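You operate a simulated robot arm through the tools that you are given. There is no shell and no other tool. Be economical: measure what you need, move in short steps, check, and stop when the job is done.

You are at the controls of a simulated two-armed robot. One attempt, no reset.

## Task
On the deck of the cart, fold the cream cloth in half, so that its two short edges meet.

It is judged by the outcome, as a careful person would: the job done as asked, and still so three seconds after it is handed in. It fails if anything else is knocked over, pushed out of place, dropped, spilled or broken. Flat cloth is picked up by pressing the open fingertips on it (5 to 10 N) and closing them slowly along it; thin cloth reads only 2 to 8 mm in the jaws.

## Robot
Two 7-joint arms with two-finger parallel grippers on one trunk, on a base that drives. Base frame: it is fixed to the floor where the robot stands at the start and does not move with it; the origin is under the middle of the robot, x ahead of it, y to its left, z up; the surface under the hand at the start is at about z = 740. Readings come in mm, rad, newtons and seconds.
The left shoulder is at the start at [70, 163, 1070], the right one opposite. With the tool pointing down near the work surface each hand reaches from about 400 to 880 mm from the robot's upright axis, wherever it stands, measured 20 degrees to its own side. Places, roughly: deck of the cart [600, -100, 700]. Payload 3.43 kg a hand.
The TCP of each hand is the grasp point between the finger pads, 34 mm short of the fingertips. In the tool frame z runs along the fingers and y along their closing line. Largest opening 128 mm; finger width 24, thickness 12; the body of the gripper, 48 by 130 mm, starts 96 mm behind the TCP.
Orientation is told as [roll, pitch, yaw] about the base's x, y, z axes, in that order, counted from this pose: with the fingers straight down and closing along the base's y, the tool's x points along the base's -x, its y along +y and its z along -z.

## Interface
- The arms move only by the tool move_arm. It takes "left_increments", "right_increments" or both (then of equal length, played together; a hand with none holds still); each is a list of rows, each a list of 7 numbers: the turn, a rotation vector about the tool's x, y, z in rad, then the shift along the tool's x, y, z in mm, then the closure in counts, from 0 (fully open) to 255 (shut). In form: [[ax, ay, az, tx, ty, tz, gripper], ...]. A call has 1 to 8 rows; each row is the pose to reach, as a shift and turn from the pose commanded when the call began, along the tool's axes at that moment. A row lasts 0.2 s, in which the tool goes at most 50 mm and 0.15 rad; a call with a longer step from one row to the next is refused whole, and so is a gripper value outside its range. A pose out of reach is approached as far as the arm can. The call stops where the force on the tool passes 40 N (or 10 N more than at its start, if that is more) or the arm is blocked; 0.2 s more then pass. The fingers move at their own pace (about 153 mm/s each) and stop on an object; they squeeze with about 20 N. The grip force told is the motor's: it shows also when the fingers shut on nothing. Time passes only in rows, and 0.2 s behind the last, so rows that repeat a pose let the fingers close. The reply holds the time, the measured pose of the TCP, the force on the tool along the base axes, the opening and the grip force, in the units named above and with some noise, with the torque about the TCP (base axes, N m) and any sound that the robot's microphone picked up.
- Cameras (640 x 400 px; columns grow to the right, rows downward): "scene" is now at [127, -6.7, 1277.5]; the picture's right is [-0.10, -1.00, 0.00], its down [-0.76, 0.07, -0.65] and it looks along [0.65, -0.06, -0.76] (base axes); focal length 271 px, centre (320, 200). "left" rides on the left gripper at [76, 11, -160] in its tool frame; the picture's right is [-0.15, 0.99, 0.00], its down [-0.88, -0.13, -0.45] and it looks along [-0.45, -0.07, 0.89] (tool axes); focal length 234 px, centre (320, 200). "right" rides on the right gripper at [76, -11, -160] in its tool frame; the picture's right is [0.15, 0.99, 0.00], its down [-0.88, 0.13, -0.46] and it looks along [-0.45, 0.07, 0.89] (tool axes); focal length 234 px, centre (320, 200). There is no depth. A picture from a camera that has moved, and an enlarged one, comes with that camera's place and axes in the base frame and with its lens.
- camera(camera): a new picture of that camera. It takes no simulated time.
- raise_lower(by): slides the trunk up (or, below 0, down) by that many mm; the arms and the scene camera ride with it, the base frame stays. It gives what a move gives, with no picture.
- steer(legs): drives the robot by 1 to 6 legs, each [ahead, left, turn to the left] in mm, mm and rad, along the robot's own axes; the way and the turn of a leg run together, so that a leg with both is an arc; at most 1500 mm and 3.142 rad a leg. The arms and the cameras ride along, it lands a little off, and it stops where it bumps. It gives what a move gives.
- turn_head(pan, tilt): turns the head with the scene camera to pan (to the left, within 1.501 rad either way) and tilt (down, from -0.506 to 1.204), counted from straight ahead of the robot. It gives what a move gives.
- inspect(camera, box): a new picture of the part [left, top, right, bottom] of that camera's present view, enlarged. It takes no simulated time.
- finish_job(): hands the job in; it is judged then, once.

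Work in short steps. Places have to be worked out from the pictures, the camera data and where the tool is seen: move nearer, look again, correct. Check each grasp and each placing, and mend what went wrong. You have 120 turns and 108 pictures in all, those below and enlarged ones among them. Open the grippers and draw the arms clear of the work before you hand the job in, unless the task says otherwise; then end with one line.

The tools are called as a command line: name --argument value ..., lists and objects as JSON in quotes. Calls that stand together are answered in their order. move_arm: Moves the arms, as the interface text tells. Its arguments: {"type":"object","properties":{"left_increments":{"type":"array"},"right_increments":{"type":"array"}},"required":[]} The other tools are called the same way: raise_lower (by) slides the trunk up or down; steer (legs) drives the base; turn_head (pan, tilt) turns the head that bears the scene camera; camera (camera) takes a picture; inspect (camera, box) takes an enlarged picture of a part of a camera's view; finish_job () hands the job in.

At the start:

```text
time_s: 0.0
left_tool_pos: [541.4, 156.3, 885.3]
left_tcp_rot: [0.002, 0.0, 0.001]
left_contact_force: [-0.8, -0.6, -0.2]
left_torque: [-0.02, -0.01, 0.0]
left_width: 128.0
left_finger_force: 0.1
right_tool_pos: [434.1, -288.1, 911.4]
right_tcp_rot: [-0.001, 0.0, -0.001]
right_contact_force: [0.5, -0.6, 0.8]
right_torque: [0.0, -0.01, 0.02]
right_width: 128.0
right_finger_force: 0.1
trunk travel left (down, up): [-550.0, 390.0]
robot x, y, heading: [2.4, -2.7, 0.002]
head pan, tilt: [-0.096, 0.86]
```

scene: 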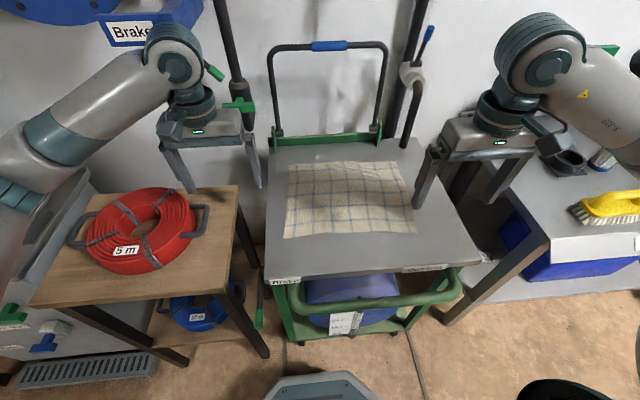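
right: 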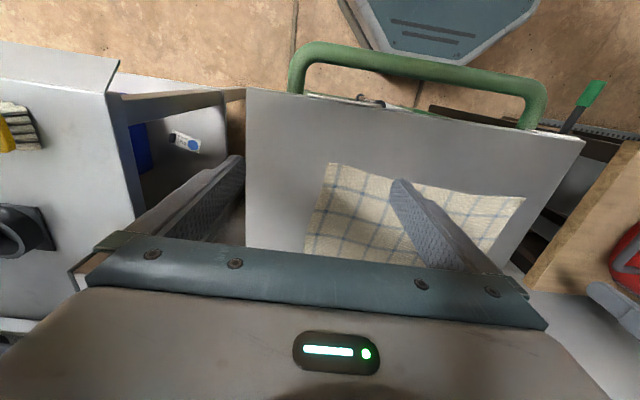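
left: 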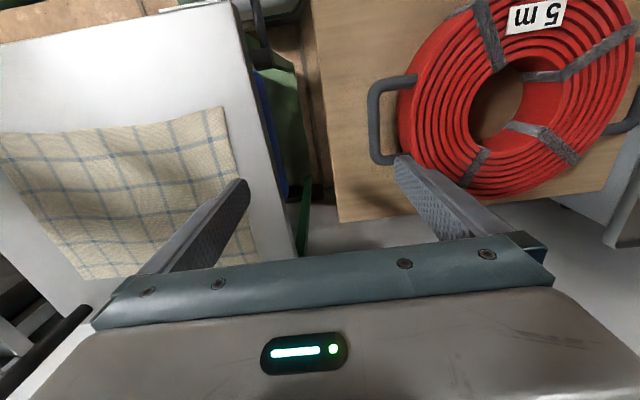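

I start with an enlarged view of the cloth to locate its corners.

inspect --camera "scene" --box '[250, 130, 490, 280]'

```text
2.67 times, centred on (370, 205) of scene
camera zoom: at [127.0, -6.7, 1277.5], right [-0.1, -1.0, 0.0], down [-0.76, 0.07, -0.65], along [0.65, -0.06, -0.76], focal length 722 px, centre (187, 187)
```

zoom: 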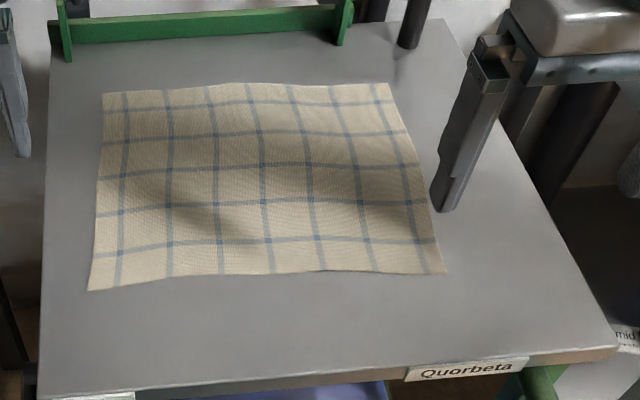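

The cloth lies at about x 490–775, y −308…+45. The short edges are the left and right ones, so I'll bring the right edge over to the left, with the right hand on the far corner and the left hand on the near one. First I move the right hand above the far right corner.

move_arm --right_increments '[[0, 0, 0, -44, 1, 11, 100], [0, 0, 0, -88, 2, 22, 207], [0, 0, 0, -132, 3, 33, 207], [0, 0, 0, -176, 4, 44, 207], [0, 0, 0, -220, 5, 55, 207], [0, 0, 0, -264, 6, 66, 207], [0, 0, 0, -308, 7, 78, 207]]' --left_increments '[[0, 0, 0, 5, -49, 0, 100], [0, 0, 0, 10, -98, 0, 207], [0, 0, 0, 15, -147, 0, 207], [0, 0, 0, 20, -196, 0, 207], [0, 0, 0, 25, -245, 0, 207], [0, 0, 0, 30, -294, 0, 207], [0, 0, 0, 35, -340, 0, 207]]'

camera --camera "scene"

camera --camera "right"

camera --camera "left"

```text
time_s: 1.6
left_tool_pos: [507.7, -185.8, 884.9]
left_tcp_rot: [0.001, 0.002, 0.002]
left_contact_force: [0.7, 0.1, 0.2]
left_torque: [-0.01, 0.02, -0.01]
left_width: 24.2
left_finger_force: 0.2
right_tool_pos: [743.4, -281.0, 832.9]
right_tcp_rot: [0.001, -0.001, 0.003]
right_contact_force: [-0.6, -0.5, -0.2]
right_torque: [0.03, 0.01, -0.03]
right_width: 24.2
right_finger_force: 0.1
trunk travel left (down, up): [-550.0, 390.0]
robot x, y, heading: [1.3, 3.6, -0.001]
head pan, tilt: [-0.096, 0.86]
```

```text
103 pictures are left
camera scene: at [127.7, -7.4, 1277.3], right [-0.1, -1.0, 0.0], down [-0.76, 0.07, -0.65], along [0.65, -0.06, -0.76], focal length 271 px, centre (320, 200)
```

scene: 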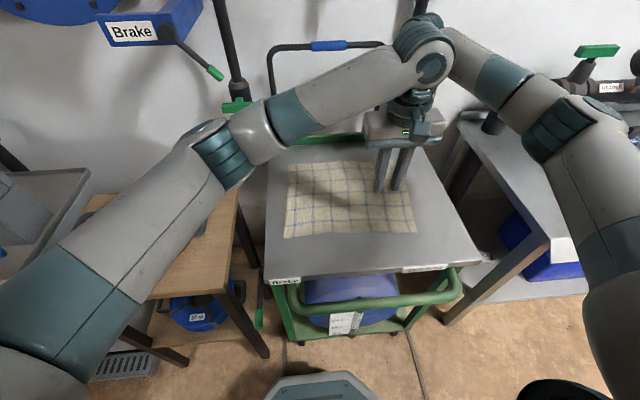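

```text
102 pictures are left
camera right: at [667.5, -293.6, 992.8], right [-0.15, 0.99, 0.0], down [0.88, 0.13, 0.46], along [0.45, 0.07, -0.89], focal length 234 px, centre (320, 200)
```

right: 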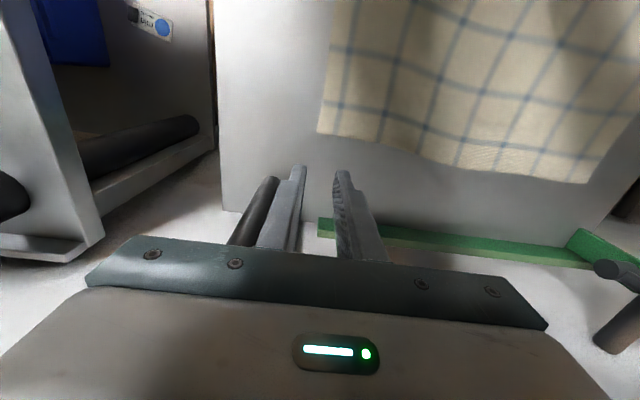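

```text
101 pictures are left
camera left: at [432.1, -174.9, 1044.1], right [0.14, 0.99, 0.0], down [0.88, -0.13, 0.45], along [0.45, -0.06, -0.89], focal length 234 px, centre (320, 200)
```

left: 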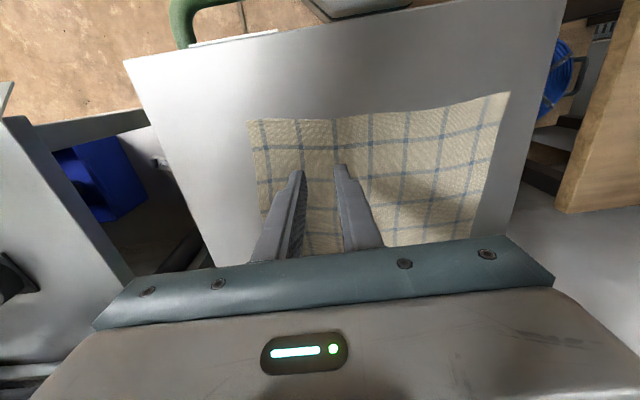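

Combining the scene and hand cameras puts the deck at z≈740. The right-edge corners are near (717,−288) and (462,−269), and the left-edge corners near (732,31) and (477,48). I move both hands to just above their grasp points.

move_arm --right_increments '[[0, 0, 0, 13, 5, 10, 207], [0, 0, 0, 26, 10, 20, 207], [0, 0, 0, 40, 14, 30, 207], [0, 0, 0, 40, 14, 40, 207]]' --left_increments '[[0, 0, 0, 11, -21, 23, 207], [0, 0, 0, 22, -42, 46, 207], [0, 0, 0, 32, -64, 70, 207], [0, 0, 0, 32, -64, 92, 207]]'

camera --camera "right"

camera --camera "left"

inspect --camera "scene" --box '[250, 100, 490, 250]'

```text
time_s: 2.6
left_tool_pos: [474.1, -248.7, 791.1]
left_tcp_rot: [0.001, 0.003, 0.0]
left_contact_force: [0.0, -0.4, 0.0]
left_torque: [-0.01, 0.04, 0.02]
left_width: 24.1
left_finger_force: 0.0
right_tool_pos: [702.6, -267.5, 793.5]
right_tcp_rot: [-0.001, 0.001, 0.0]
right_contact_force: [0.2, 0.7, 0.1]
right_torque: [-0.01, 0.02, -0.02]
right_width: 23.9
right_finger_force: 0.1
trunk travel left (down, up): [-550.0, 390.0]
robot x, y, heading: [-0.8, 2.5, 0.001]
head pan, tilt: [-0.096, 0.86]
```

```text
100 pictures are left
camera right: at [627.0, -278.5, 953.2], right [-0.15, 0.99, 0.0], down [0.88, 0.13, 0.46], along [0.45, 0.07, -0.89], focal length 234 px, centre (320, 200)
```

right: 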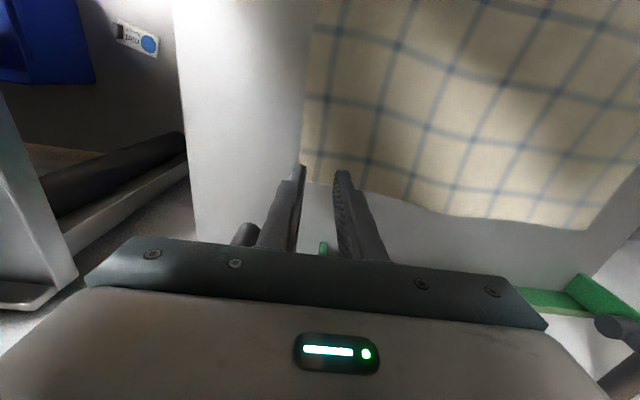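

```text
99 pictures are left
camera left: at [399.0, -237.9, 951.5], right [0.15, 0.99, 0.0], down [0.88, -0.13, 0.45], along [0.45, -0.07, -0.89], focal length 234 px, centre (320, 200)
```

left: 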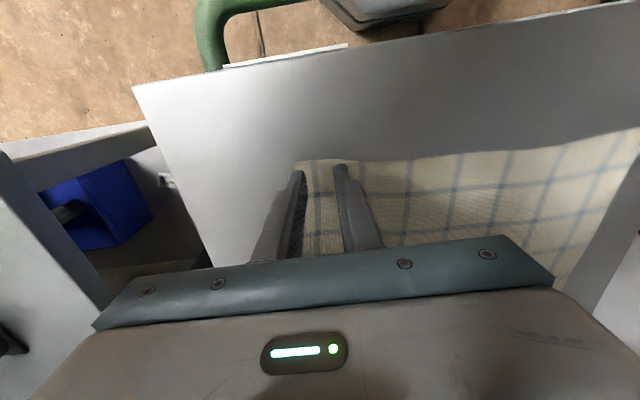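

```text
2.67 times, centred on (370, 175) of scene
camera zoom: at [127.8, -6.2, 1277.4], right [-0.1, -1.0, 0.0], down [-0.76, 0.07, -0.65], along [0.65, -0.06, -0.76], focal length 722 px, centre (187, 267)
```

zoom: 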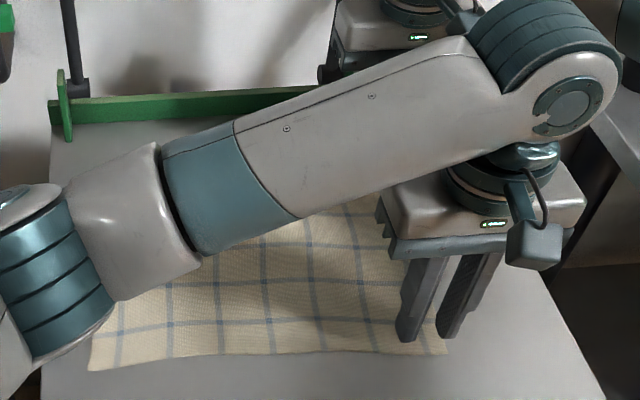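

Corners refined to about (716,−283) far and (465,−267) near. I shift each hand slightly inward and lower until the fingertips nearly touch.

move_arm --right_increments '[[0, 0, 0, 3, 5, 6, 207], [0, 0, 0, 3, 5, 12, 207], [0, 0, 0, 3, 5, 16, 207], [0, 0, 0, 3, 5, 19, 207], [0, 0, 0, 3, 5, 20, 207]]' --left_increments '[[0, 0, 0, -4, 3, 4, 207], [0, 0, 0, -4, 3, 9, 207], [0, 0, 0, -4, 3, 13, 207], [0, 0, 0, -4, 3, 16, 207], [0, 0, 0, -4, 3, 17, 207]]'

```text
time_s: 3.8
left_tool_pos: [477.6, -245.0, 775.7]
left_tcp_rot: [0.001, 0.0, 0.002]
left_contact_force: [0.5, -0.4, 0.9]
left_torque: [-0.03, -0.02, -0.01]
left_width: 24.1
left_finger_force: 0.0
right_tool_pos: [699.7, -261.2, 776.7]
right_tcp_rot: [0.0, -0.003, 0.001]
right_contact_force: [0.3, -2.0, 7.1]
right_torque: [-0.07, -0.03, 0.0]
right_width: 24.0
right_finger_force: 0.1
trunk travel left (down, up): [-550.0, 390.0]
robot x, y, heading: [-1.8, 4.4, 0.0]
head pan, tilt: [-0.096, 0.86]
```

The right hand presses with 7 N and the left is only just touching, so I lower the left a little further.

move_arm --left_increments '[[0, 0, 0, 0, 0, 1, 207], [0, 0, 0, 0, 0, 2, 207]]'

```text
time_s: 4.4
left_tool_pos: [477.0, -245.8, 774.7]
left_tcp_rot: [-0.001, -0.002, 0.0]
left_contact_force: [0.6, 0.1, 11.2]
left_torque: [-0.01, 0.03, 0.0]
left_width: 24.2
left_finger_force: 0.1
right_tool_pos: [698.4, -261.9, 775.9]
right_tcp_rot: [0.001, -0.002, -0.001]
right_contact_force: [1.7, -0.4, 7.8]
right_torque: [-0.07, -0.07, 0.02]
right_width: 24.1
right_finger_force: 0.0
trunk travel left (down, up): [-550.0, 390.0]
robot x, y, heading: [-0.9, 0.8, 0.001]
head pan, tilt: [-0.096, 0.86]
```

Left reads 11 N and right 8 N; I ease the left up by half a millimetre and close both grippers slowly.

move_arm --left_increments '[[0, 0, 0, 0, 0, -0.4, 213], [0, 0, 0, 0, 0, -0.4, 219], [0, 0, 0, 0, 0, -0.4, 225], [0, 0, 0, 0, 0, -0.4, 231], [0, 0, 0, 0, 0, -0.4, 237], [0, 0, 0, 0, 0, -0.4, 243], [0, 0, 0, 0, 0, -0.4, 249], [0, 0, 0, 0, 0, -0.4, 255]]' --right_increments '[[0, 0, 0, 0, 0, 0, 213], [0, 0, 0, 0, 0, 0, 219], [0, 0, 0, 0, 0, 0, 225], [0, 0, 0, 0, 0, 0, 231], [0, 0, 0, 0, 0, 0, 237], [0, 0, 0, 0, 0, 0, 243], [0, 0, 0, 0, 0, 0, 249], [0, 0, 0, 0, 0, 0, 255]]'

camera --camera "right"

camera --camera "left"

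```text
time_s: 6.2
left_tool_pos: [476.7, -244.7, 775.6]
left_tcp_rot: [0.0, -0.001, -0.001]
left_contact_force: [0.7, -1.0, 15.8]
left_torque: [-0.05, 0.05, 0.01]
left_width: 2.2
left_finger_force: 19.9
right_tool_pos: [698.7, -262.5, 775.2]
right_tcp_rot: [-0.001, -0.001, 0.001]
right_contact_force: [-0.4, -0.3, 7.5]
right_torque: [-0.01, 0.01, 0.01]
right_width: 2.2
right_finger_force: 20.4
trunk travel left (down, up): [-550.0, 390.0]
robot x, y, heading: [-2.3, -0.2, 0.005]
head pan, tilt: [-0.096, 0.86]
```

```text
97 pictures are left
camera right: at [622.5, -273.2, 934.8], right [-0.15, 0.99, 0.0], down [0.88, 0.13, 0.46], along [0.45, 0.07, -0.89], focal length 234 px, centre (320, 200)
```

right: 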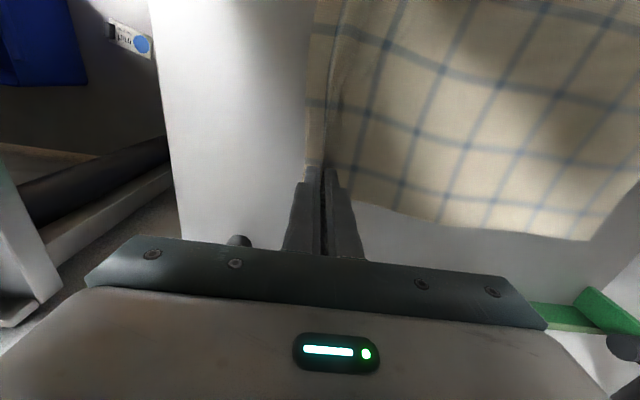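

```text
96 pictures are left
camera left: at [401.4, -234.1, 934.4], right [0.15, 0.99, 0.0], down [0.88, -0.13, 0.46], along [0.45, -0.07, -0.89], focal length 234 px, centre (320, 200)
```

left: 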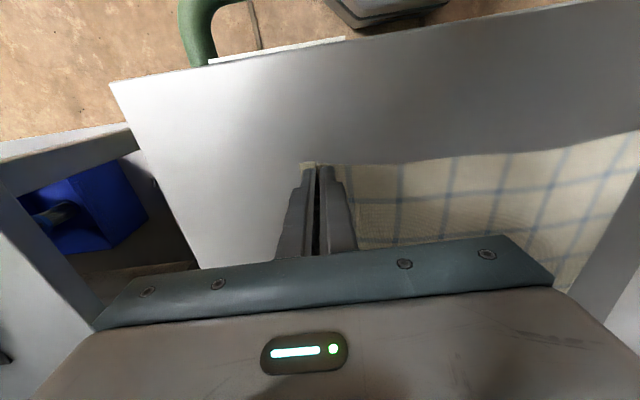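

Both jaws read 2.2 mm with cloth in them. I lift along the first part of a folding arc with both hands together and check.

move_arm --left_increments '[[0, 0, 0, 0, 2, -21, 255], [0, 0, 0, 0, 8, -41, 255], [0, 0, 0, -1, 18, -60, 255], [0, 0, 0, -2, 32, -77, 255], [0, 0, 0, -3, 49, -92, 255], [0, 0, 0, -4, 68, -104, 255]]' --right_increments '[[0, 0, 0, 0, 2, -21, 255], [0, 0, 0, 0, 8, -41, 255], [0, 0, 0, -1, 18, -60, 255], [0, 0, 0, -2, 32, -77, 255], [0, 0, 0, -3, 49, -92, 255], [0, 0, 0, -4, 68, -104, 255]]'

camera --camera "scene"

camera --camera "left"

camera --camera "right"

```text
time_s: 7.6
left_tool_pos: [483.3, -176.2, 878.7]
left_tcp_rot: [0.001, 0.002, 0.001]
left_contact_force: [-0.5, 0.0, 0.6]
left_torque: [0.0, 0.01, 0.0]
left_width: 2.2
left_finger_force: 20.5
right_tool_pos: [702.6, -193.7, 878.9]
right_tcp_rot: [-0.002, 0.0, -0.001]
right_contact_force: [-0.7, 0.3, -0.1]
right_torque: [-0.02, 0.0, -0.02]
right_width: 2.1
right_finger_force: 19.3
trunk travel left (down, up): [-550.0, 390.0]
robot x, y, heading: [2.0, 0.3, -0.003]
head pan, tilt: [-0.096, 0.86]
```

```text
95 pictures are left
camera scene: at [126.9, -5.2, 1277.4], right [-0.1, -1.0, 0.0], down [-0.76, 0.07, -0.65], along [0.65, -0.06, -0.76], focal length 271 px, centre (320, 200)
```

scene: 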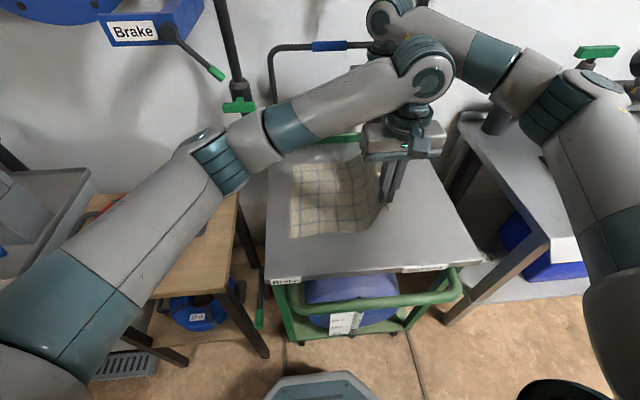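

```text
94 pictures are left
camera left: at [407.0, -165.6, 1037.5], right [0.15, 0.99, 0.0], down [0.88, -0.13, 0.45], along [0.45, -0.07, -0.89], focal length 234 px, centre (320, 200)
```

left: 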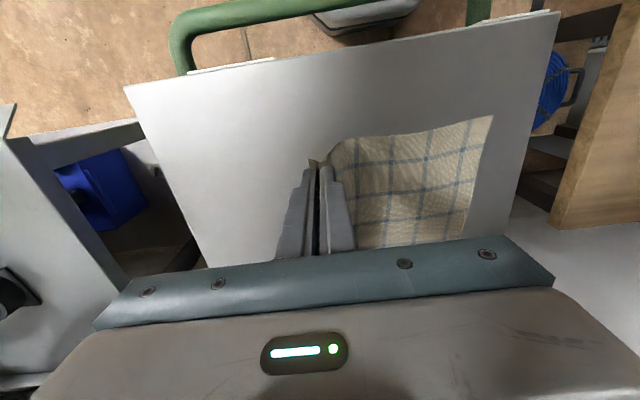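

```text
93 pictures are left
camera right: at [627.6, -204.7, 1038.3], right [-0.15, 0.99, 0.0], down [0.88, 0.13, 0.46], along [0.45, 0.07, -0.89], focal length 234 px, centre (320, 200)
```

right: 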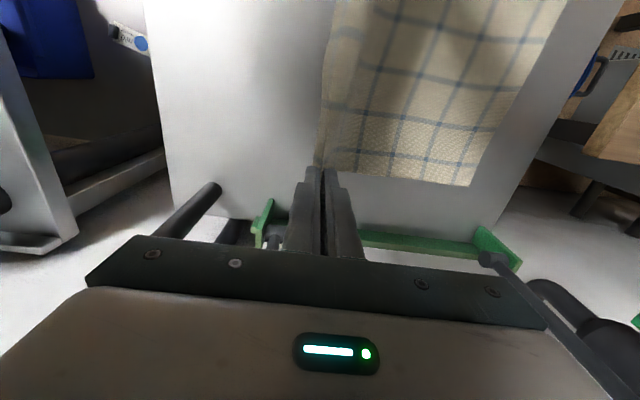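

Both corners are held and the near side is folding up. The left edge has slipped about 12 mm to the right, with its corners now near (725,22) and (480,33). I continue the arc to those targets while rolling the fingers to point a little rightward.

move_arm --left_increments '[[0.1, 0, 0, -2, 30, -12, 255], [0.2, 0, 0, -4, 63, -16, 255], [0.3, 0, 0, -6, 95, -12, 255], [0.4, 0, 0, -8, 126, 0, 255], [0.5, 0, 0, -9, 152, 19, 255], [0.6, 0, 0, -10, 172, 44, 255]]' --right_increments '[[0.1, 0, 0, -1, 31, -12, 255], [0.2, 0, 0, -2, 65, -16, 255], [0.3, 0, 0, -4, 98, -12, 255], [0.4, 0, 0, -5, 130, 0, 255], [0.5, 0, 0, -6, 157, 19, 255], [0.6, 0, 0, -7, 178, 44, 255]]'

camera --camera "scene"

camera --camera "left"

camera --camera "right"

```text
time_s: 9.2
left_tool_pos: [498.5, -24.2, 855.4]
left_tcp_rot: [-0.601, -0.04, -0.015]
left_contact_force: [0.5, 0.1, -0.8]
left_torque: [-0.02, 0.02, -0.05]
left_width: 2.6
left_finger_force: 19.8
right_tool_pos: [708.3, -34.6, 837.0]
right_tcp_rot: [-0.592, -0.003, -0.01]
right_contact_force: [-0.3, -0.2, 0.0]
right_torque: [0.01, 0.03, -0.06]
right_width: 2.2
right_finger_force: 20.0
trunk travel left (down, up): [-550.0, 390.0]
robot x, y, heading: [-0.1, 0.7, -0.011]
head pan, tilt: [-0.096, 0.86]
stopped in row 6 (left hand): the arm was blocked; the commanded pose is now the measured one
```

```text
92 pictures are left
camera scene: at [124.5, -22.7, 1279.3], right [-0.11, -0.99, -0.01], down [-0.75, 0.09, -0.65], along [0.65, -0.06, -0.76], focal length 271 px, centre (320, 200)
```

scene: 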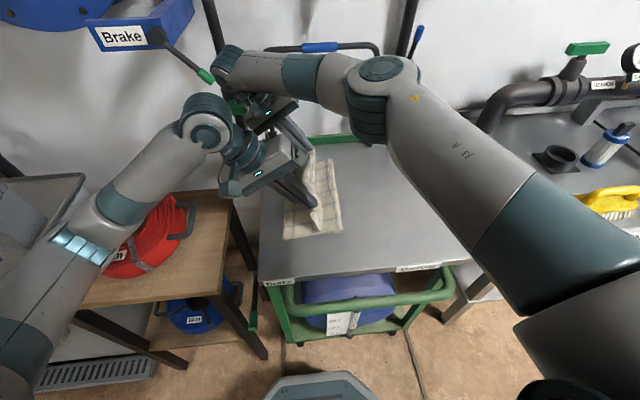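

```text
91 pictures are left
camera left: at [418.8, 75.4, 976.4], right [0.18, 0.81, -0.55], down [0.86, 0.14, 0.48], along [0.47, -0.57, -0.68], focal length 234 px, centre (320, 200)
```

left: 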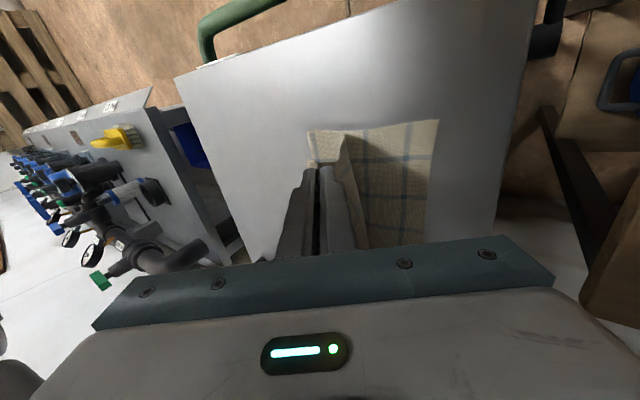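

```text
90 pictures are left
camera right: at [633.8, 45.2, 976.0], right [-0.14, 0.82, -0.55], down [0.88, 0.35, 0.31], along [0.45, -0.45, -0.77], focal length 234 px, centre (320, 200)
```

right: 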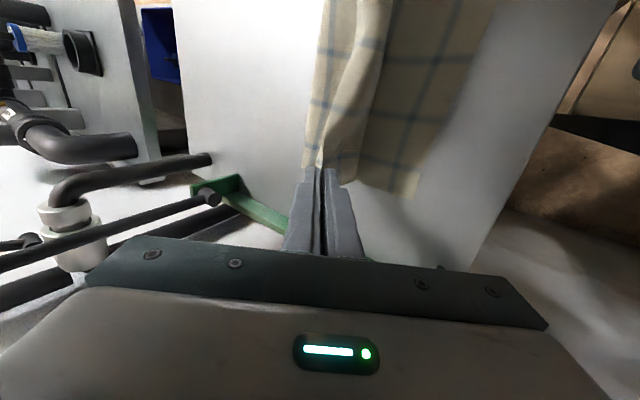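

The left arm was blocked near the end of the arc, so I look closely to see what it touches.

inspect --camera "scene" --box '[160, 30, 400, 180]'

inspect --camera "scene" --box '[240, 120, 400, 260]'

```text
2.67 times, centred on (280, 105) of scene
camera zoom: at [124.5, -22.7, 1279.3], right [-0.11, -0.99, -0.01], down [-0.75, 0.09, -0.65], along [0.65, -0.06, -0.76], focal length 722 px, centre (427, 453)
```

zoom: 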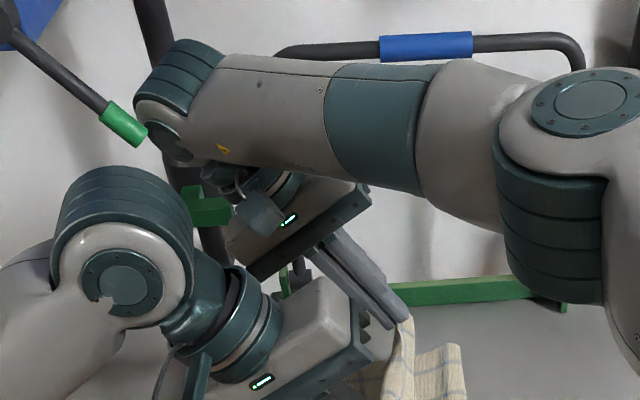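

```text
2.86 times, centred on (320, 190) of scene
camera zoom: at [124.5, -22.7, 1279.3], right [-0.11, -0.99, -0.01], down [-0.75, 0.09, -0.65], along [0.65, -0.06, -0.76], focal length 774 px, centre (320, 229)
```

zoom: 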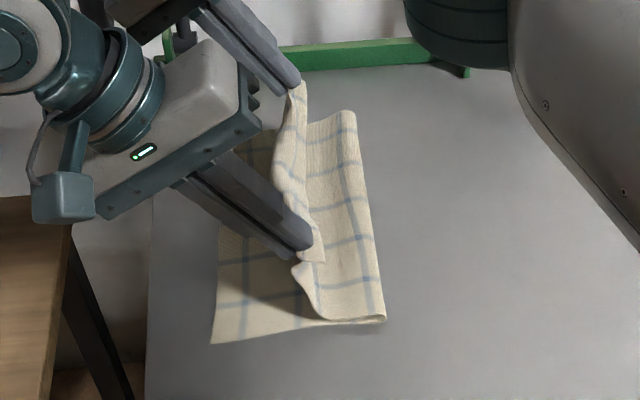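

inspect --camera "scene" --box '[0, 150, 280, 325]'

```text
2.29 times, centred on (140, 238) of scene
camera zoom: at [124.5, -22.7, 1279.3], right [-0.11, -0.99, -0.01], down [-0.75, 0.09, -0.65], along [0.65, -0.06, -0.76], focal length 619 px, centre (731, 114)
```

zoom: 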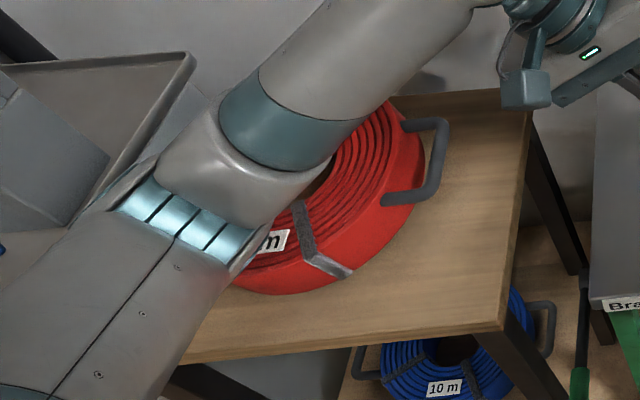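

The elbow of the left arm seems to have come close to things on the left, and the robot leaned away. I untilt the left hand in place to bring its elbow back, then recheck.

move_arm --left_increments '[[-0.1, 0, 0, 0, 0, 0, 255], [-0.2, 0, 0, 0, 0, 0, 255], [-0.3, 0, 0, 0, 0, 0, 255], [-0.4, 0, 0, 0, 0, 0, 255]]'

camera --camera "scene"

```text
time_s: 10.2
left_tool_pos: [497.9, -15.5, 841.7]
left_tcp_rot: [-0.204, -0.016, -0.011]
left_contact_force: [-0.2, 0.6, 0.0]
left_torque: [-0.04, -0.01, -0.02]
left_width: 2.4
left_finger_force: 19.8
right_tool_pos: [714.3, -26.6, 830.9]
right_tcp_rot: [-0.603, 0.004, -0.011]
right_contact_force: [0.1, -0.2, -0.2]
right_torque: [0.03, -0.01, -0.05]
right_width: 2.1
right_finger_force: 20.1
trunk travel left (down, up): [-550.0, 390.0]
robot x, y, heading: [-1.0, 1.2, -0.007]
head pan, tilt: [-0.096, 0.86]
```

```text
86 pictures are left
camera scene: at [131.7, -11.0, 1276.7], right [-0.1, -0.99, 0.0], down [-0.76, 0.08, -0.65], along [0.65, -0.07, -0.76], focal length 271 px, centre (320, 200)
```

scene: 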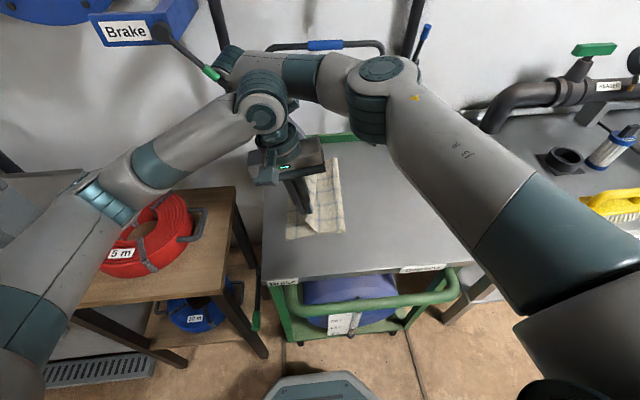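

camera --camera "left"

camera --camera "right"

inspect --camera "scene" --box '[180, 40, 360, 250]'

```text
85 pictures are left
camera left: at [420.8, 29.5, 993.5], right [0.16, 0.97, -0.2], down [0.87, -0.04, 0.49], along [0.46, -0.25, -0.85], focal length 234 px, centre (320, 200)
```

left: 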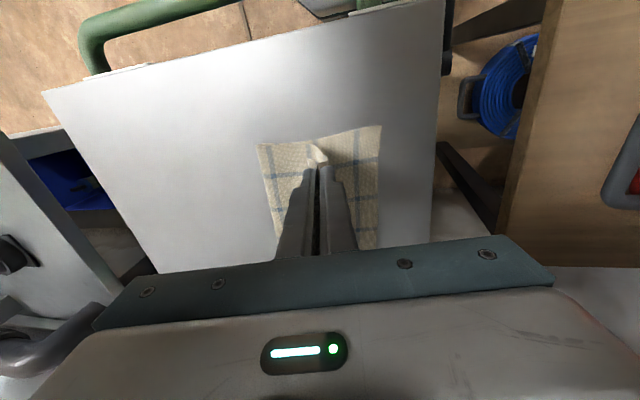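

```text
84 pictures are left
camera right: at [639.1, 55.8, 969.0], right [-0.14, 0.82, -0.56], down [0.88, 0.36, 0.3], along [0.44, -0.45, -0.77], focal length 234 px, centre (320, 200)
```

right: 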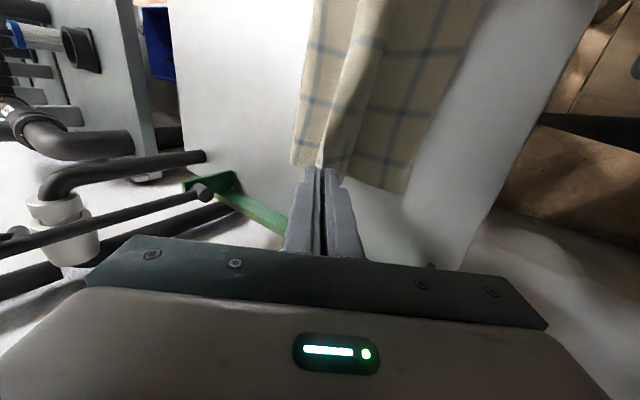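

```text
1.90 times, centred on (270, 145) of scene
camera zoom: at [131.7, -11.0, 1276.7], right [-0.1, -0.99, 0.0], down [-0.76, 0.08, -0.65], along [0.65, -0.07, -0.76], focal length 516 px, centre (415, 305)
```

zoom: 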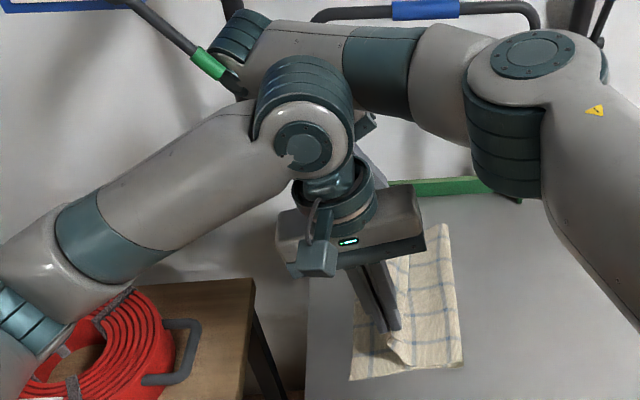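

The robot has settled and things look clear. The left edge is at about (724,18)–(475,34). I bring both gripped corners over and down onto it, untilting the right hand somewhat.

move_arm --left_increments '[[0, 0, 0, 2, 14, 8, 255], [0, 0, 0, 5, 27, 22, 255], [0, 0, 0, 8, 38, 38, 255], [0, 0, 0, 10, 46, 52, 255]]' --right_increments '[[-0.08, 0, 0, 0, 18, 3, 255], [-0.16, 0, 0, 1, 35, 9, 255], [-0.24, 0, 0, 2, 50, 15, 255], [-0.3, 0, 0, 2, 60, 19, 255]]'

camera --camera "scene"

camera --camera "left"

camera --camera "right"

```text
time_s: 11.2
left_tool_pos: [487.2, 21.3, 783.4]
left_tcp_rot: [-0.205, -0.018, -0.012]
left_contact_force: [-0.5, 0.1, 0.2]
left_torque: [-0.04, -0.02, 0.01]
left_width: 2.2
left_finger_force: 19.6
right_tool_pos: [709.0, 14.6, 784.9]
right_tcp_rot: [-0.301, -0.001, -0.007]
right_contact_force: [0.7, 0.1, -0.9]
right_torque: [-0.04, -0.02, -0.01]
right_width: 2.2
right_finger_force: 20.0
trunk travel left (down, up): [-550.0, 390.0]
robot x, y, heading: [3.7, -3.3, -0.006]
head pan, tilt: [-0.096, 0.86]
```

```text
82 pictures are left
camera scene: at [127.2, -9.6, 1277.5], right [-0.1, -0.99, 0.0], down [-0.75, 0.08, -0.65], along [0.65, -0.07, -0.76], focal length 271 px, centre (320, 200)
```

scene: 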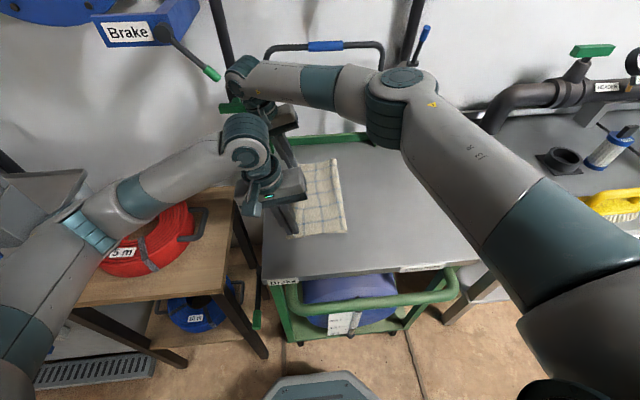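

```text
81 pictures are left
camera left: at [408.8, 65.2, 934.8], right [0.16, 0.97, -0.2], down [0.87, -0.04, 0.49], along [0.46, -0.25, -0.85], focal length 234 px, centre (320, 200)
```

left: 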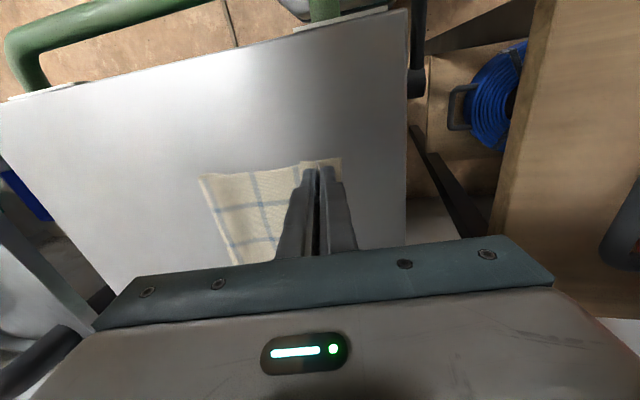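

```text
80 pictures are left
camera right: at [633.3, 52.1, 940.3], right [-0.14, 0.95, -0.29], down [0.88, 0.25, 0.4], along [0.45, -0.2, -0.87], focal length 234 px, centre (320, 200)
```

right: 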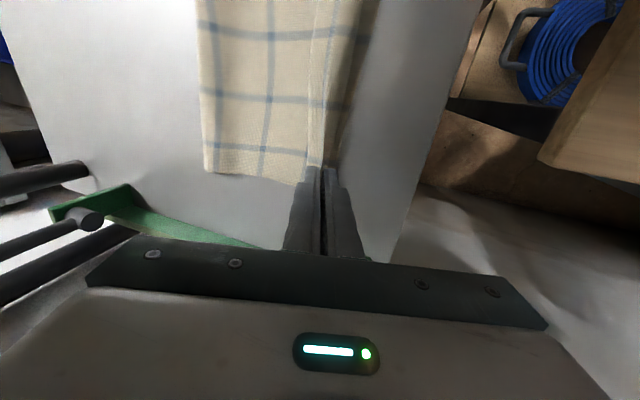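

The fold is lined up over the left edge. I lower both hands until they touch and open the jaws a little.

move_arm --left_increments '[[0, 0, 0, 0, 0, 4, 255], [0, 0, 0, 0, 0, 7, 255], [0, 0, 0, 0, 0, 7, 250], [0, 0, 0, 0, 0, 7, 243], [0, 0, 0, 0, 0, 7, 235], [0, 0, 0, 0, 0, 7, 225]]' --right_increments '[[0, 0, 0, 0, 0, 4, 255], [0, 0, 0, 0, 0, 7, 255], [0, 0, 0, 0, 0, 7, 250], [0, 0, 0, 0, 0, 7, 243], [0, 0, 0, 0, 0, 7, 235], [0, 0, 0, 0, 0, 7, 225]]'

inspect --camera "left" --box '[190, 100, 450, 270]'

inspect --camera "right" --box '[190, 80, 450, 250]'

inspect --camera "scene" --box '[250, 120, 400, 250]'

```text
time_s: 12.6
left_tool_pos: [487.8, 18.5, 776.8]
left_tcp_rot: [-0.208, -0.024, -0.009]
left_contact_force: [2.0, -3.1, 18.3]
left_torque: [0.08, -0.04, 0.02]
left_width: 11.2
left_finger_force: 0.1
right_tool_pos: [709.0, 11.5, 780.0]
right_tcp_rot: [-0.303, -0.001, -0.008]
right_contact_force: [0.4, -0.5, 3.6]
right_torque: [0.01, -0.02, 0.01]
right_width: 14.3
right_finger_force: 0.1
trunk travel left (down, up): [-550.0, 390.0]
robot x, y, heading: [0.7, -2.4, -0.004]
head pan, tilt: [-0.096, 0.86]
```

```text
2.35 times, centred on (320, 185) of left
camera zoom: at [408.2, 63.0, 929.5], right [0.16, 0.97, -0.2], down [0.87, -0.04, 0.49], along [0.47, -0.25, -0.85], focal length 551 px, centre (320, 235)
```

zoom: 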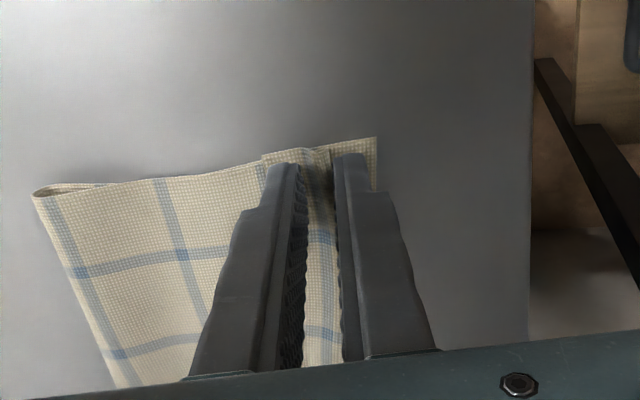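

```text
2.35 times, centred on (320, 165) of right
camera zoom: at [632.8, 48.9, 934.8], right [-0.14, 0.95, -0.29], down [0.88, 0.25, 0.4], along [0.45, -0.2, -0.87], focal length 551 px, centre (320, 282)
```

zoom: 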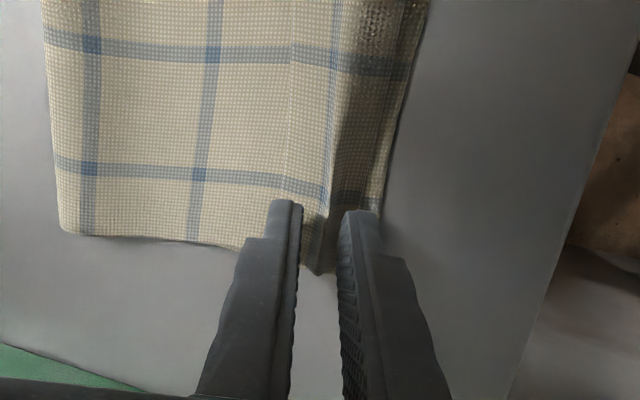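

```text
3.08 times, centred on (325, 185) of scene
camera zoom: at [125.8, -10.1, 1277.8], right [-0.1, -0.99, 0.0], down [-0.75, 0.08, -0.65], along [0.65, -0.07, -0.76], focal length 833 px, centre (305, 246)
```

zoom: 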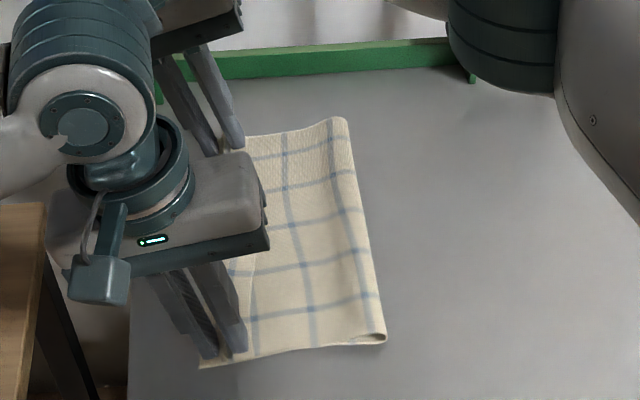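

The fold is down, with the edge strip curled over on top as expected. I lift both hands slowly clear to see how it settles.

move_arm --left_increments '[[0, 0, 0, 0, 0, -3, 222], [0, 0, 0, 0, 0, -10, 215], [0, 0, 0, 0, 0, -25, 210], [0, 0, 0, 0, 0, -50, 207], [0, 0, 0, 0, 0, -90, 207]]' --right_increments '[[0, 0, 0, 0, 0, -3, 222], [0, 0, 0, 0, 0, -10, 215], [0, 0, 0, 0, 0, -25, 210], [0, 0, 0, 0, 0, -50, 207], [0, 0, 0, 0, 0, -90, 207]]'

camera --camera "left"

camera --camera "right"

```text
time_s: 13.8
left_tool_pos: [485.1, 38.7, 864.4]
left_tcp_rot: [-0.205, -0.021, -0.011]
left_contact_force: [-0.4, 1.0, 0.6]
left_torque: [-0.02, 0.0, 0.01]
left_width: 24.3
left_finger_force: 0.0
right_tool_pos: [708.0, 40.1, 865.0]
right_tcp_rot: [-0.303, 0.0, -0.009]
right_contact_force: [-0.1, 0.0, -0.1]
right_torque: [0.01, -0.02, 0.02]
right_width: 24.3
right_finger_force: 0.1
trunk travel left (down, up): [-550.0, 390.0]
robot x, y, heading: [0.7, -3.0, -0.011]
head pan, tilt: [-0.096, 0.86]
```

```text
76 pictures are left
camera left: at [406.9, 82.6, 1016.9], right [0.16, 0.97, -0.2], down [0.87, -0.04, 0.49], along [0.47, -0.25, -0.85], focal length 234 px, centre (320, 200)
```

left: 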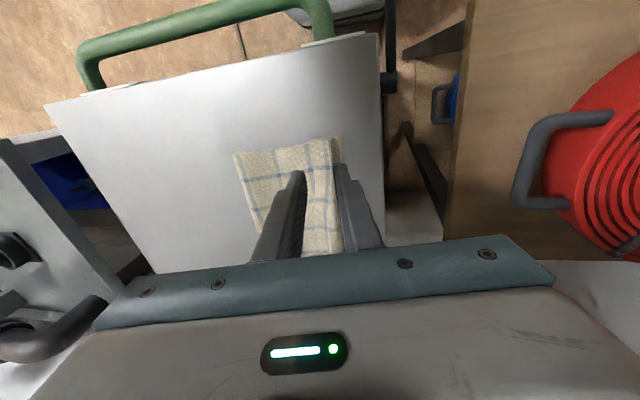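

```text
75 pictures are left
camera right: at [631.9, 76.2, 1020.5], right [-0.14, 0.95, -0.29], down [0.88, 0.25, 0.4], along [0.45, -0.2, -0.87], focal length 234 px, centre (320, 200)
```

right: 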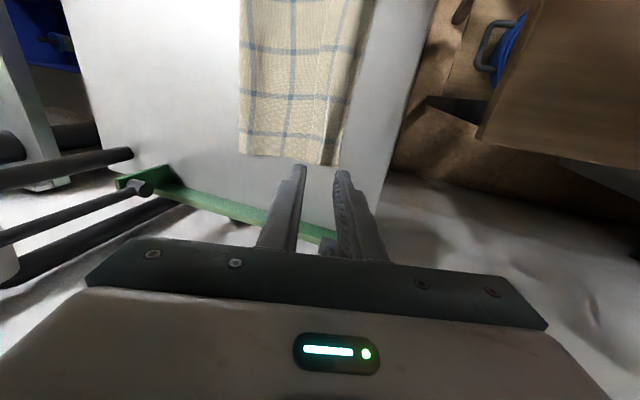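

The cloth is folded and released. I draw the right hand off to the right and raise the left to get a clear look at how well the edges meet.

move_arm --left_increments '[[-0.05, 0, 0, 0, -4, -20, 207], [-0.1, 0, 0, 0, -8, -40, 207], [-0.15, 0, 0, 0, -12, -60, 207], [-0.2, 0, 0, 0, -16, -80, 207], [-0.2, 0, 0, 0, -16, -80, 207], [-0.2, 0, 0, 0, -16, -80, 207]]' --right_increments '[[-0.05, 0, 0, 0, -12, -40, 207], [-0.1, 0, 0, 0, -45, -60, 207], [-0.15, 0, 0, 0, -90, -70, 207], [-0.2, 0, 0, 0, -135, -60, 207], [-0.25, 0, 0, 0, -180, -45, 207], [-0.3, 0, 0, 0, -225, -30, 207]]'

camera --camera "scene"

camera --camera "left"

camera --camera "right"

```text
time_s: 15.2
left_tool_pos: [483.1, 37.5, 946.5]
left_tcp_rot: [-0.006, -0.019, -0.01]
left_contact_force: [-0.3, -0.3, 0.0]
left_torque: [0.02, -0.01, 0.0]
left_width: 24.4
left_finger_force: 0.0
right_tool_pos: [707.2, -168.1, 961.0]
right_tcp_rot: [0.001, 0.0, -0.007]
right_contact_force: [-0.7, 0.3, -0.3]
right_torque: [0.05, 0.02, -0.01]
right_width: 24.0
right_finger_force: 0.0
trunk travel left (down, up): [-550.0, 390.0]
robot x, y, heading: [2.9, -4.6, -0.008]
head pan, tilt: [-0.096, 0.86]
```

```text
74 pictures are left
camera scene: at [126.9, -12.0, 1277.5], right [-0.1, -0.99, 0.0], down [-0.75, 0.08, -0.65], along [0.65, -0.07, -0.76], focal length 271 px, centre (320, 200)
```

scene: 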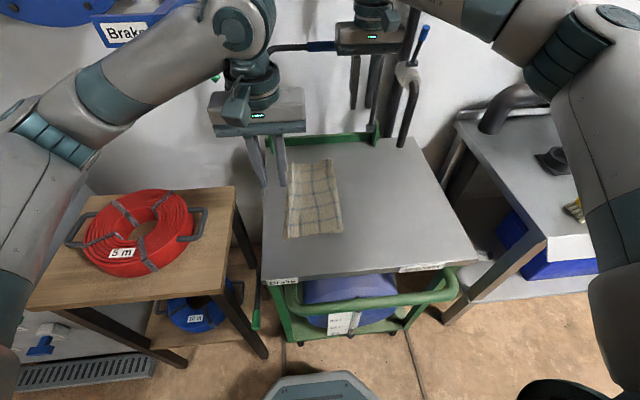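

```text
73 pictures are left
camera left: at [405.4, 49.5, 1103.6], right [0.16, 0.99, 0.0], down [0.87, -0.14, 0.47], along [0.47, -0.08, -0.88], focal length 234 px, centre (320, 200)
```

left: 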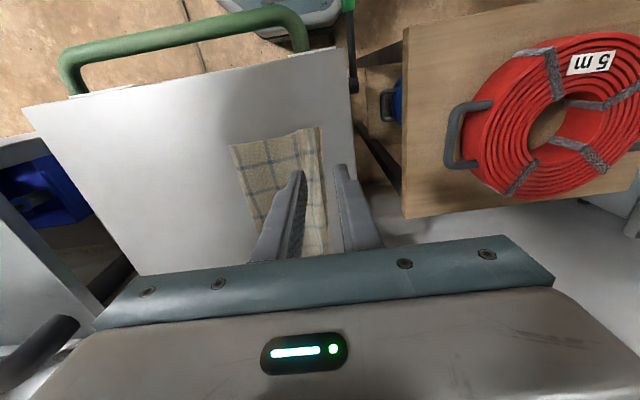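

```text
72 pictures are left
camera right: at [631.1, -179.9, 1119.3], right [-0.14, 0.99, 0.0], down [0.88, 0.12, 0.46], along [0.45, 0.06, -0.89], focal length 234 px, centre (320, 200)
```

right: 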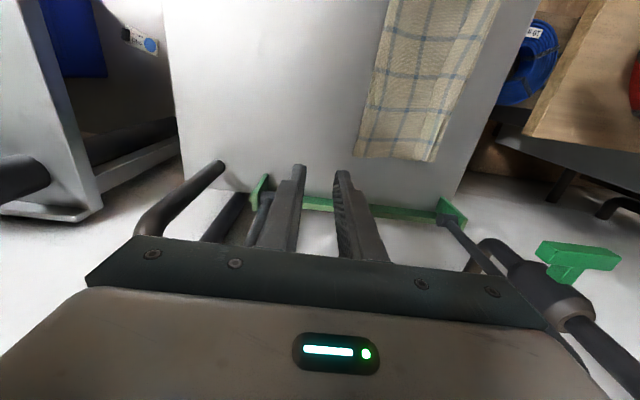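

The hose, table and brake lever look in place. I enlarge the cloth from the scene and left cameras.

inspect --camera "scene" --box '[265, 145, 365, 250]'

inspect --camera "right" --box '[340, 0, 520, 175]'

inspect --camera "left" --box '[210, 110, 360, 270]'

```text
3.81 times, centred on (315, 198) of scene
camera zoom: at [126.9, -12.0, 1277.5], right [-0.1, -0.99, 0.0], down [-0.75, 0.08, -0.65], along [0.65, -0.07, -0.76], focal length 1032 px, centre (339, 210)
```

zoom: 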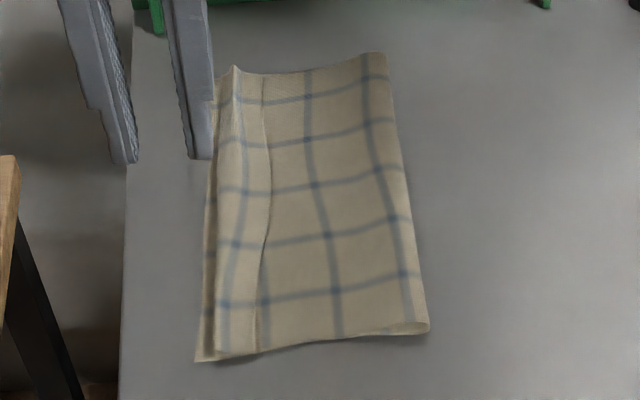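

```text
2.29 times, centred on (430, 88) of right
camera zoom: at [631.1, -179.9, 1119.3], right [-0.14, 0.99, 0.0], down [0.88, 0.12, 0.46], along [0.45, 0.06, -0.89], focal length 535 px, centre (69, 457)
```

zoom: 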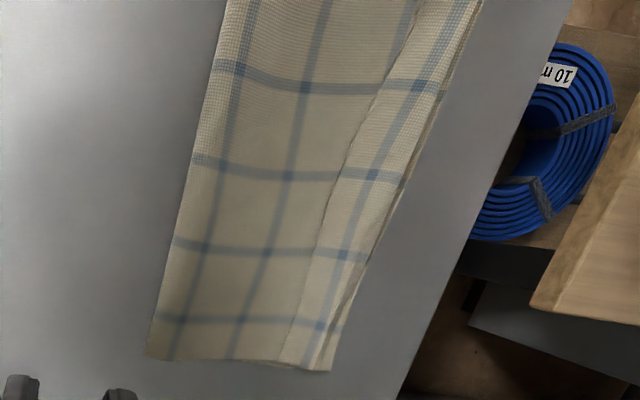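

```text
2.50 times, centred on (285, 190) of left
camera zoom: at [405.4, 49.5, 1103.6], right [0.16, 0.99, 0.0], down [0.87, -0.14, 0.47], along [0.47, -0.08, -0.88], focal length 585 px, centre (408, 225)
```

zoom: 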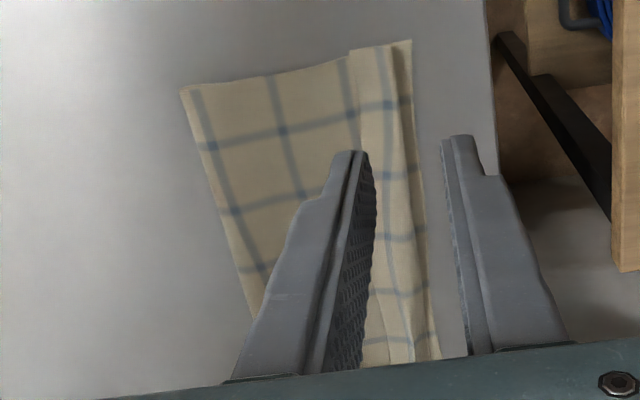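

The edges nearly meet, but a strip about 25 mm wide along the moved edge is turned back on top, like a hem. I'll roll it out. The right hand pins the body, and the closed left fingertips press on the turned-back strip at the near corner and drag it left.

move_arm --left_increments '[[0, 0, 0, -1, -6, 35, 255], [0, 0, 0, -2, -12, 70, 255], [0, 0, 0, -3, -18, 105, 255], [0, 0, 0, -4, -24, 135, 255], [0, 0, 0, -5, -29, 155, 255]]' --right_increments '[[0, 0, 0, 14, 26, 34, 255], [0, 0, 0, 28, 50, 68, 255], [0, 0, 0, 42, 75, 102, 255], [0, 0, 0, 56, 100, 136, 255], [0, 0, 0, 67, 123, 168, 255]]'

inspect --camera "left" --box '[210, 110, 430, 250]'

camera --camera "right"

```text
time_s: 16.4
left_tool_pos: [492.9, 9.5, 790.9]
left_tcp_rot: [-0.007, -0.02, -0.009]
left_contact_force: [0.4, 0.0, -0.5]
left_torque: [-0.04, 0.02, 0.03]
left_width: 0.0
left_finger_force: 19.8
right_tool_pos: [641.4, -43.6, 793.1]
right_tcp_rot: [-0.002, -0.001, -0.008]
right_contact_force: [-0.1, -0.7, -0.5]
right_torque: [0.0, 0.01, 0.0]
right_width: 0.0
right_finger_force: 19.6
trunk travel left (down, up): [-550.0, 390.0]
robot x, y, heading: [-0.5, -3.6, -0.007]
head pan, tilt: [-0.096, 0.86]
```

```text
2.86 times, centred on (320, 180) of left
camera zoom: at [414.1, 22.3, 947.9], right [0.16, 0.99, 0.0], down [0.87, -0.14, 0.47], along [0.47, -0.08, -0.88], focal length 669 px, centre (320, 257)
```

zoom: 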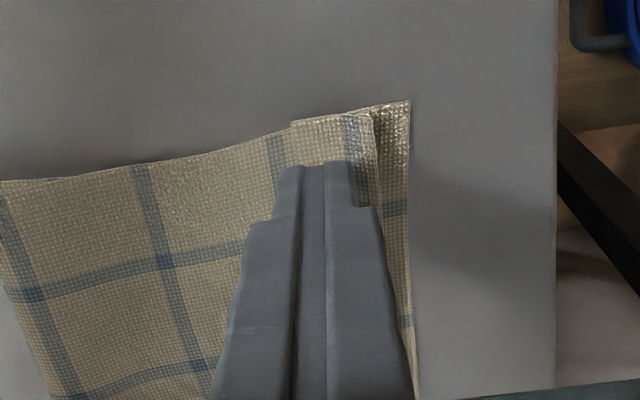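

```text
67 pictures are left
camera right: at [565.7, -55.1, 951.5], right [-0.14, 0.99, 0.0], down [0.88, 0.12, 0.46], along [0.45, 0.06, -0.89], focal length 234 px, centre (320, 200)
```

right: 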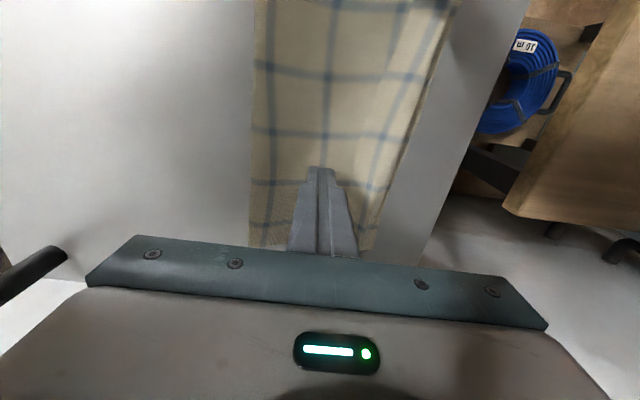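

Fingers are over the strip. I lower the right hand to pin the body and the left onto the strip with light pressure.

move_arm --left_increments '[[0, 0, 0, 0, 0, 5, 255], [0, 0, 0, 0, 0, 9, 255], [0, 0, 0, 0, 0, 12, 255], [0, 0, 0, 0, 0, 13, 255]]' --right_increments '[[0, 0, 0, 0, 0, 8, 255], [0, 0, 0, 0, 0, 14, 255], [0, 0, 0, 0, 0, 16, 255], [0, 0, 0, 0, 0, 18, 255]]'

```text
time_s: 17.4
left_tool_pos: [490.9, 7.5, 779.1]
left_tcp_rot: [-0.006, -0.023, -0.011]
left_contact_force: [0.6, -0.8, -1.2]
left_torque: [0.01, -0.01, 0.01]
left_width: 0.0
left_finger_force: 19.8
right_tool_pos: [641.4, -42.7, 776.0]
right_tcp_rot: [-0.003, -0.003, -0.008]
right_contact_force: [-0.4, -1.2, 14.9]
right_torque: [-0.11, 0.06, 0.01]
right_width: 0.1
right_finger_force: 20.1
trunk travel left (down, up): [-550.0, 390.0]
robot x, y, heading: [-0.4, -3.8, -0.003]
head pan, tilt: [-0.096, 0.86]
```

The right hand pins with 15 N; I lower the left a bit more to make contact.

move_arm --left_increments '[[0, 0, 0, 0, 0, 1.5, 255], [0, 0, 0, 0, 0, 2.5, 255]]'

```text
time_s: 18.0
left_tool_pos: [491.1, 7.7, 777.5]
left_tcp_rot: [-0.005, -0.024, -0.01]
left_contact_force: [1.3, 0.8, 7.6]
left_torque: [0.06, 0.05, -0.01]
left_width: 0.1
left_finger_force: 19.8
right_tool_pos: [640.9, -43.8, 776.6]
right_tcp_rot: [-0.002, -0.006, -0.008]
right_contact_force: [4.7, -2.7, 19.3]
right_torque: [-0.07, -0.12, 0.02]
right_width: 0.1
right_finger_force: 20.1
trunk travel left (down, up): [-550.0, 390.0]
robot x, y, heading: [0.5, -1.1, -0.009]
head pan, tilt: [-0.096, 0.86]
```

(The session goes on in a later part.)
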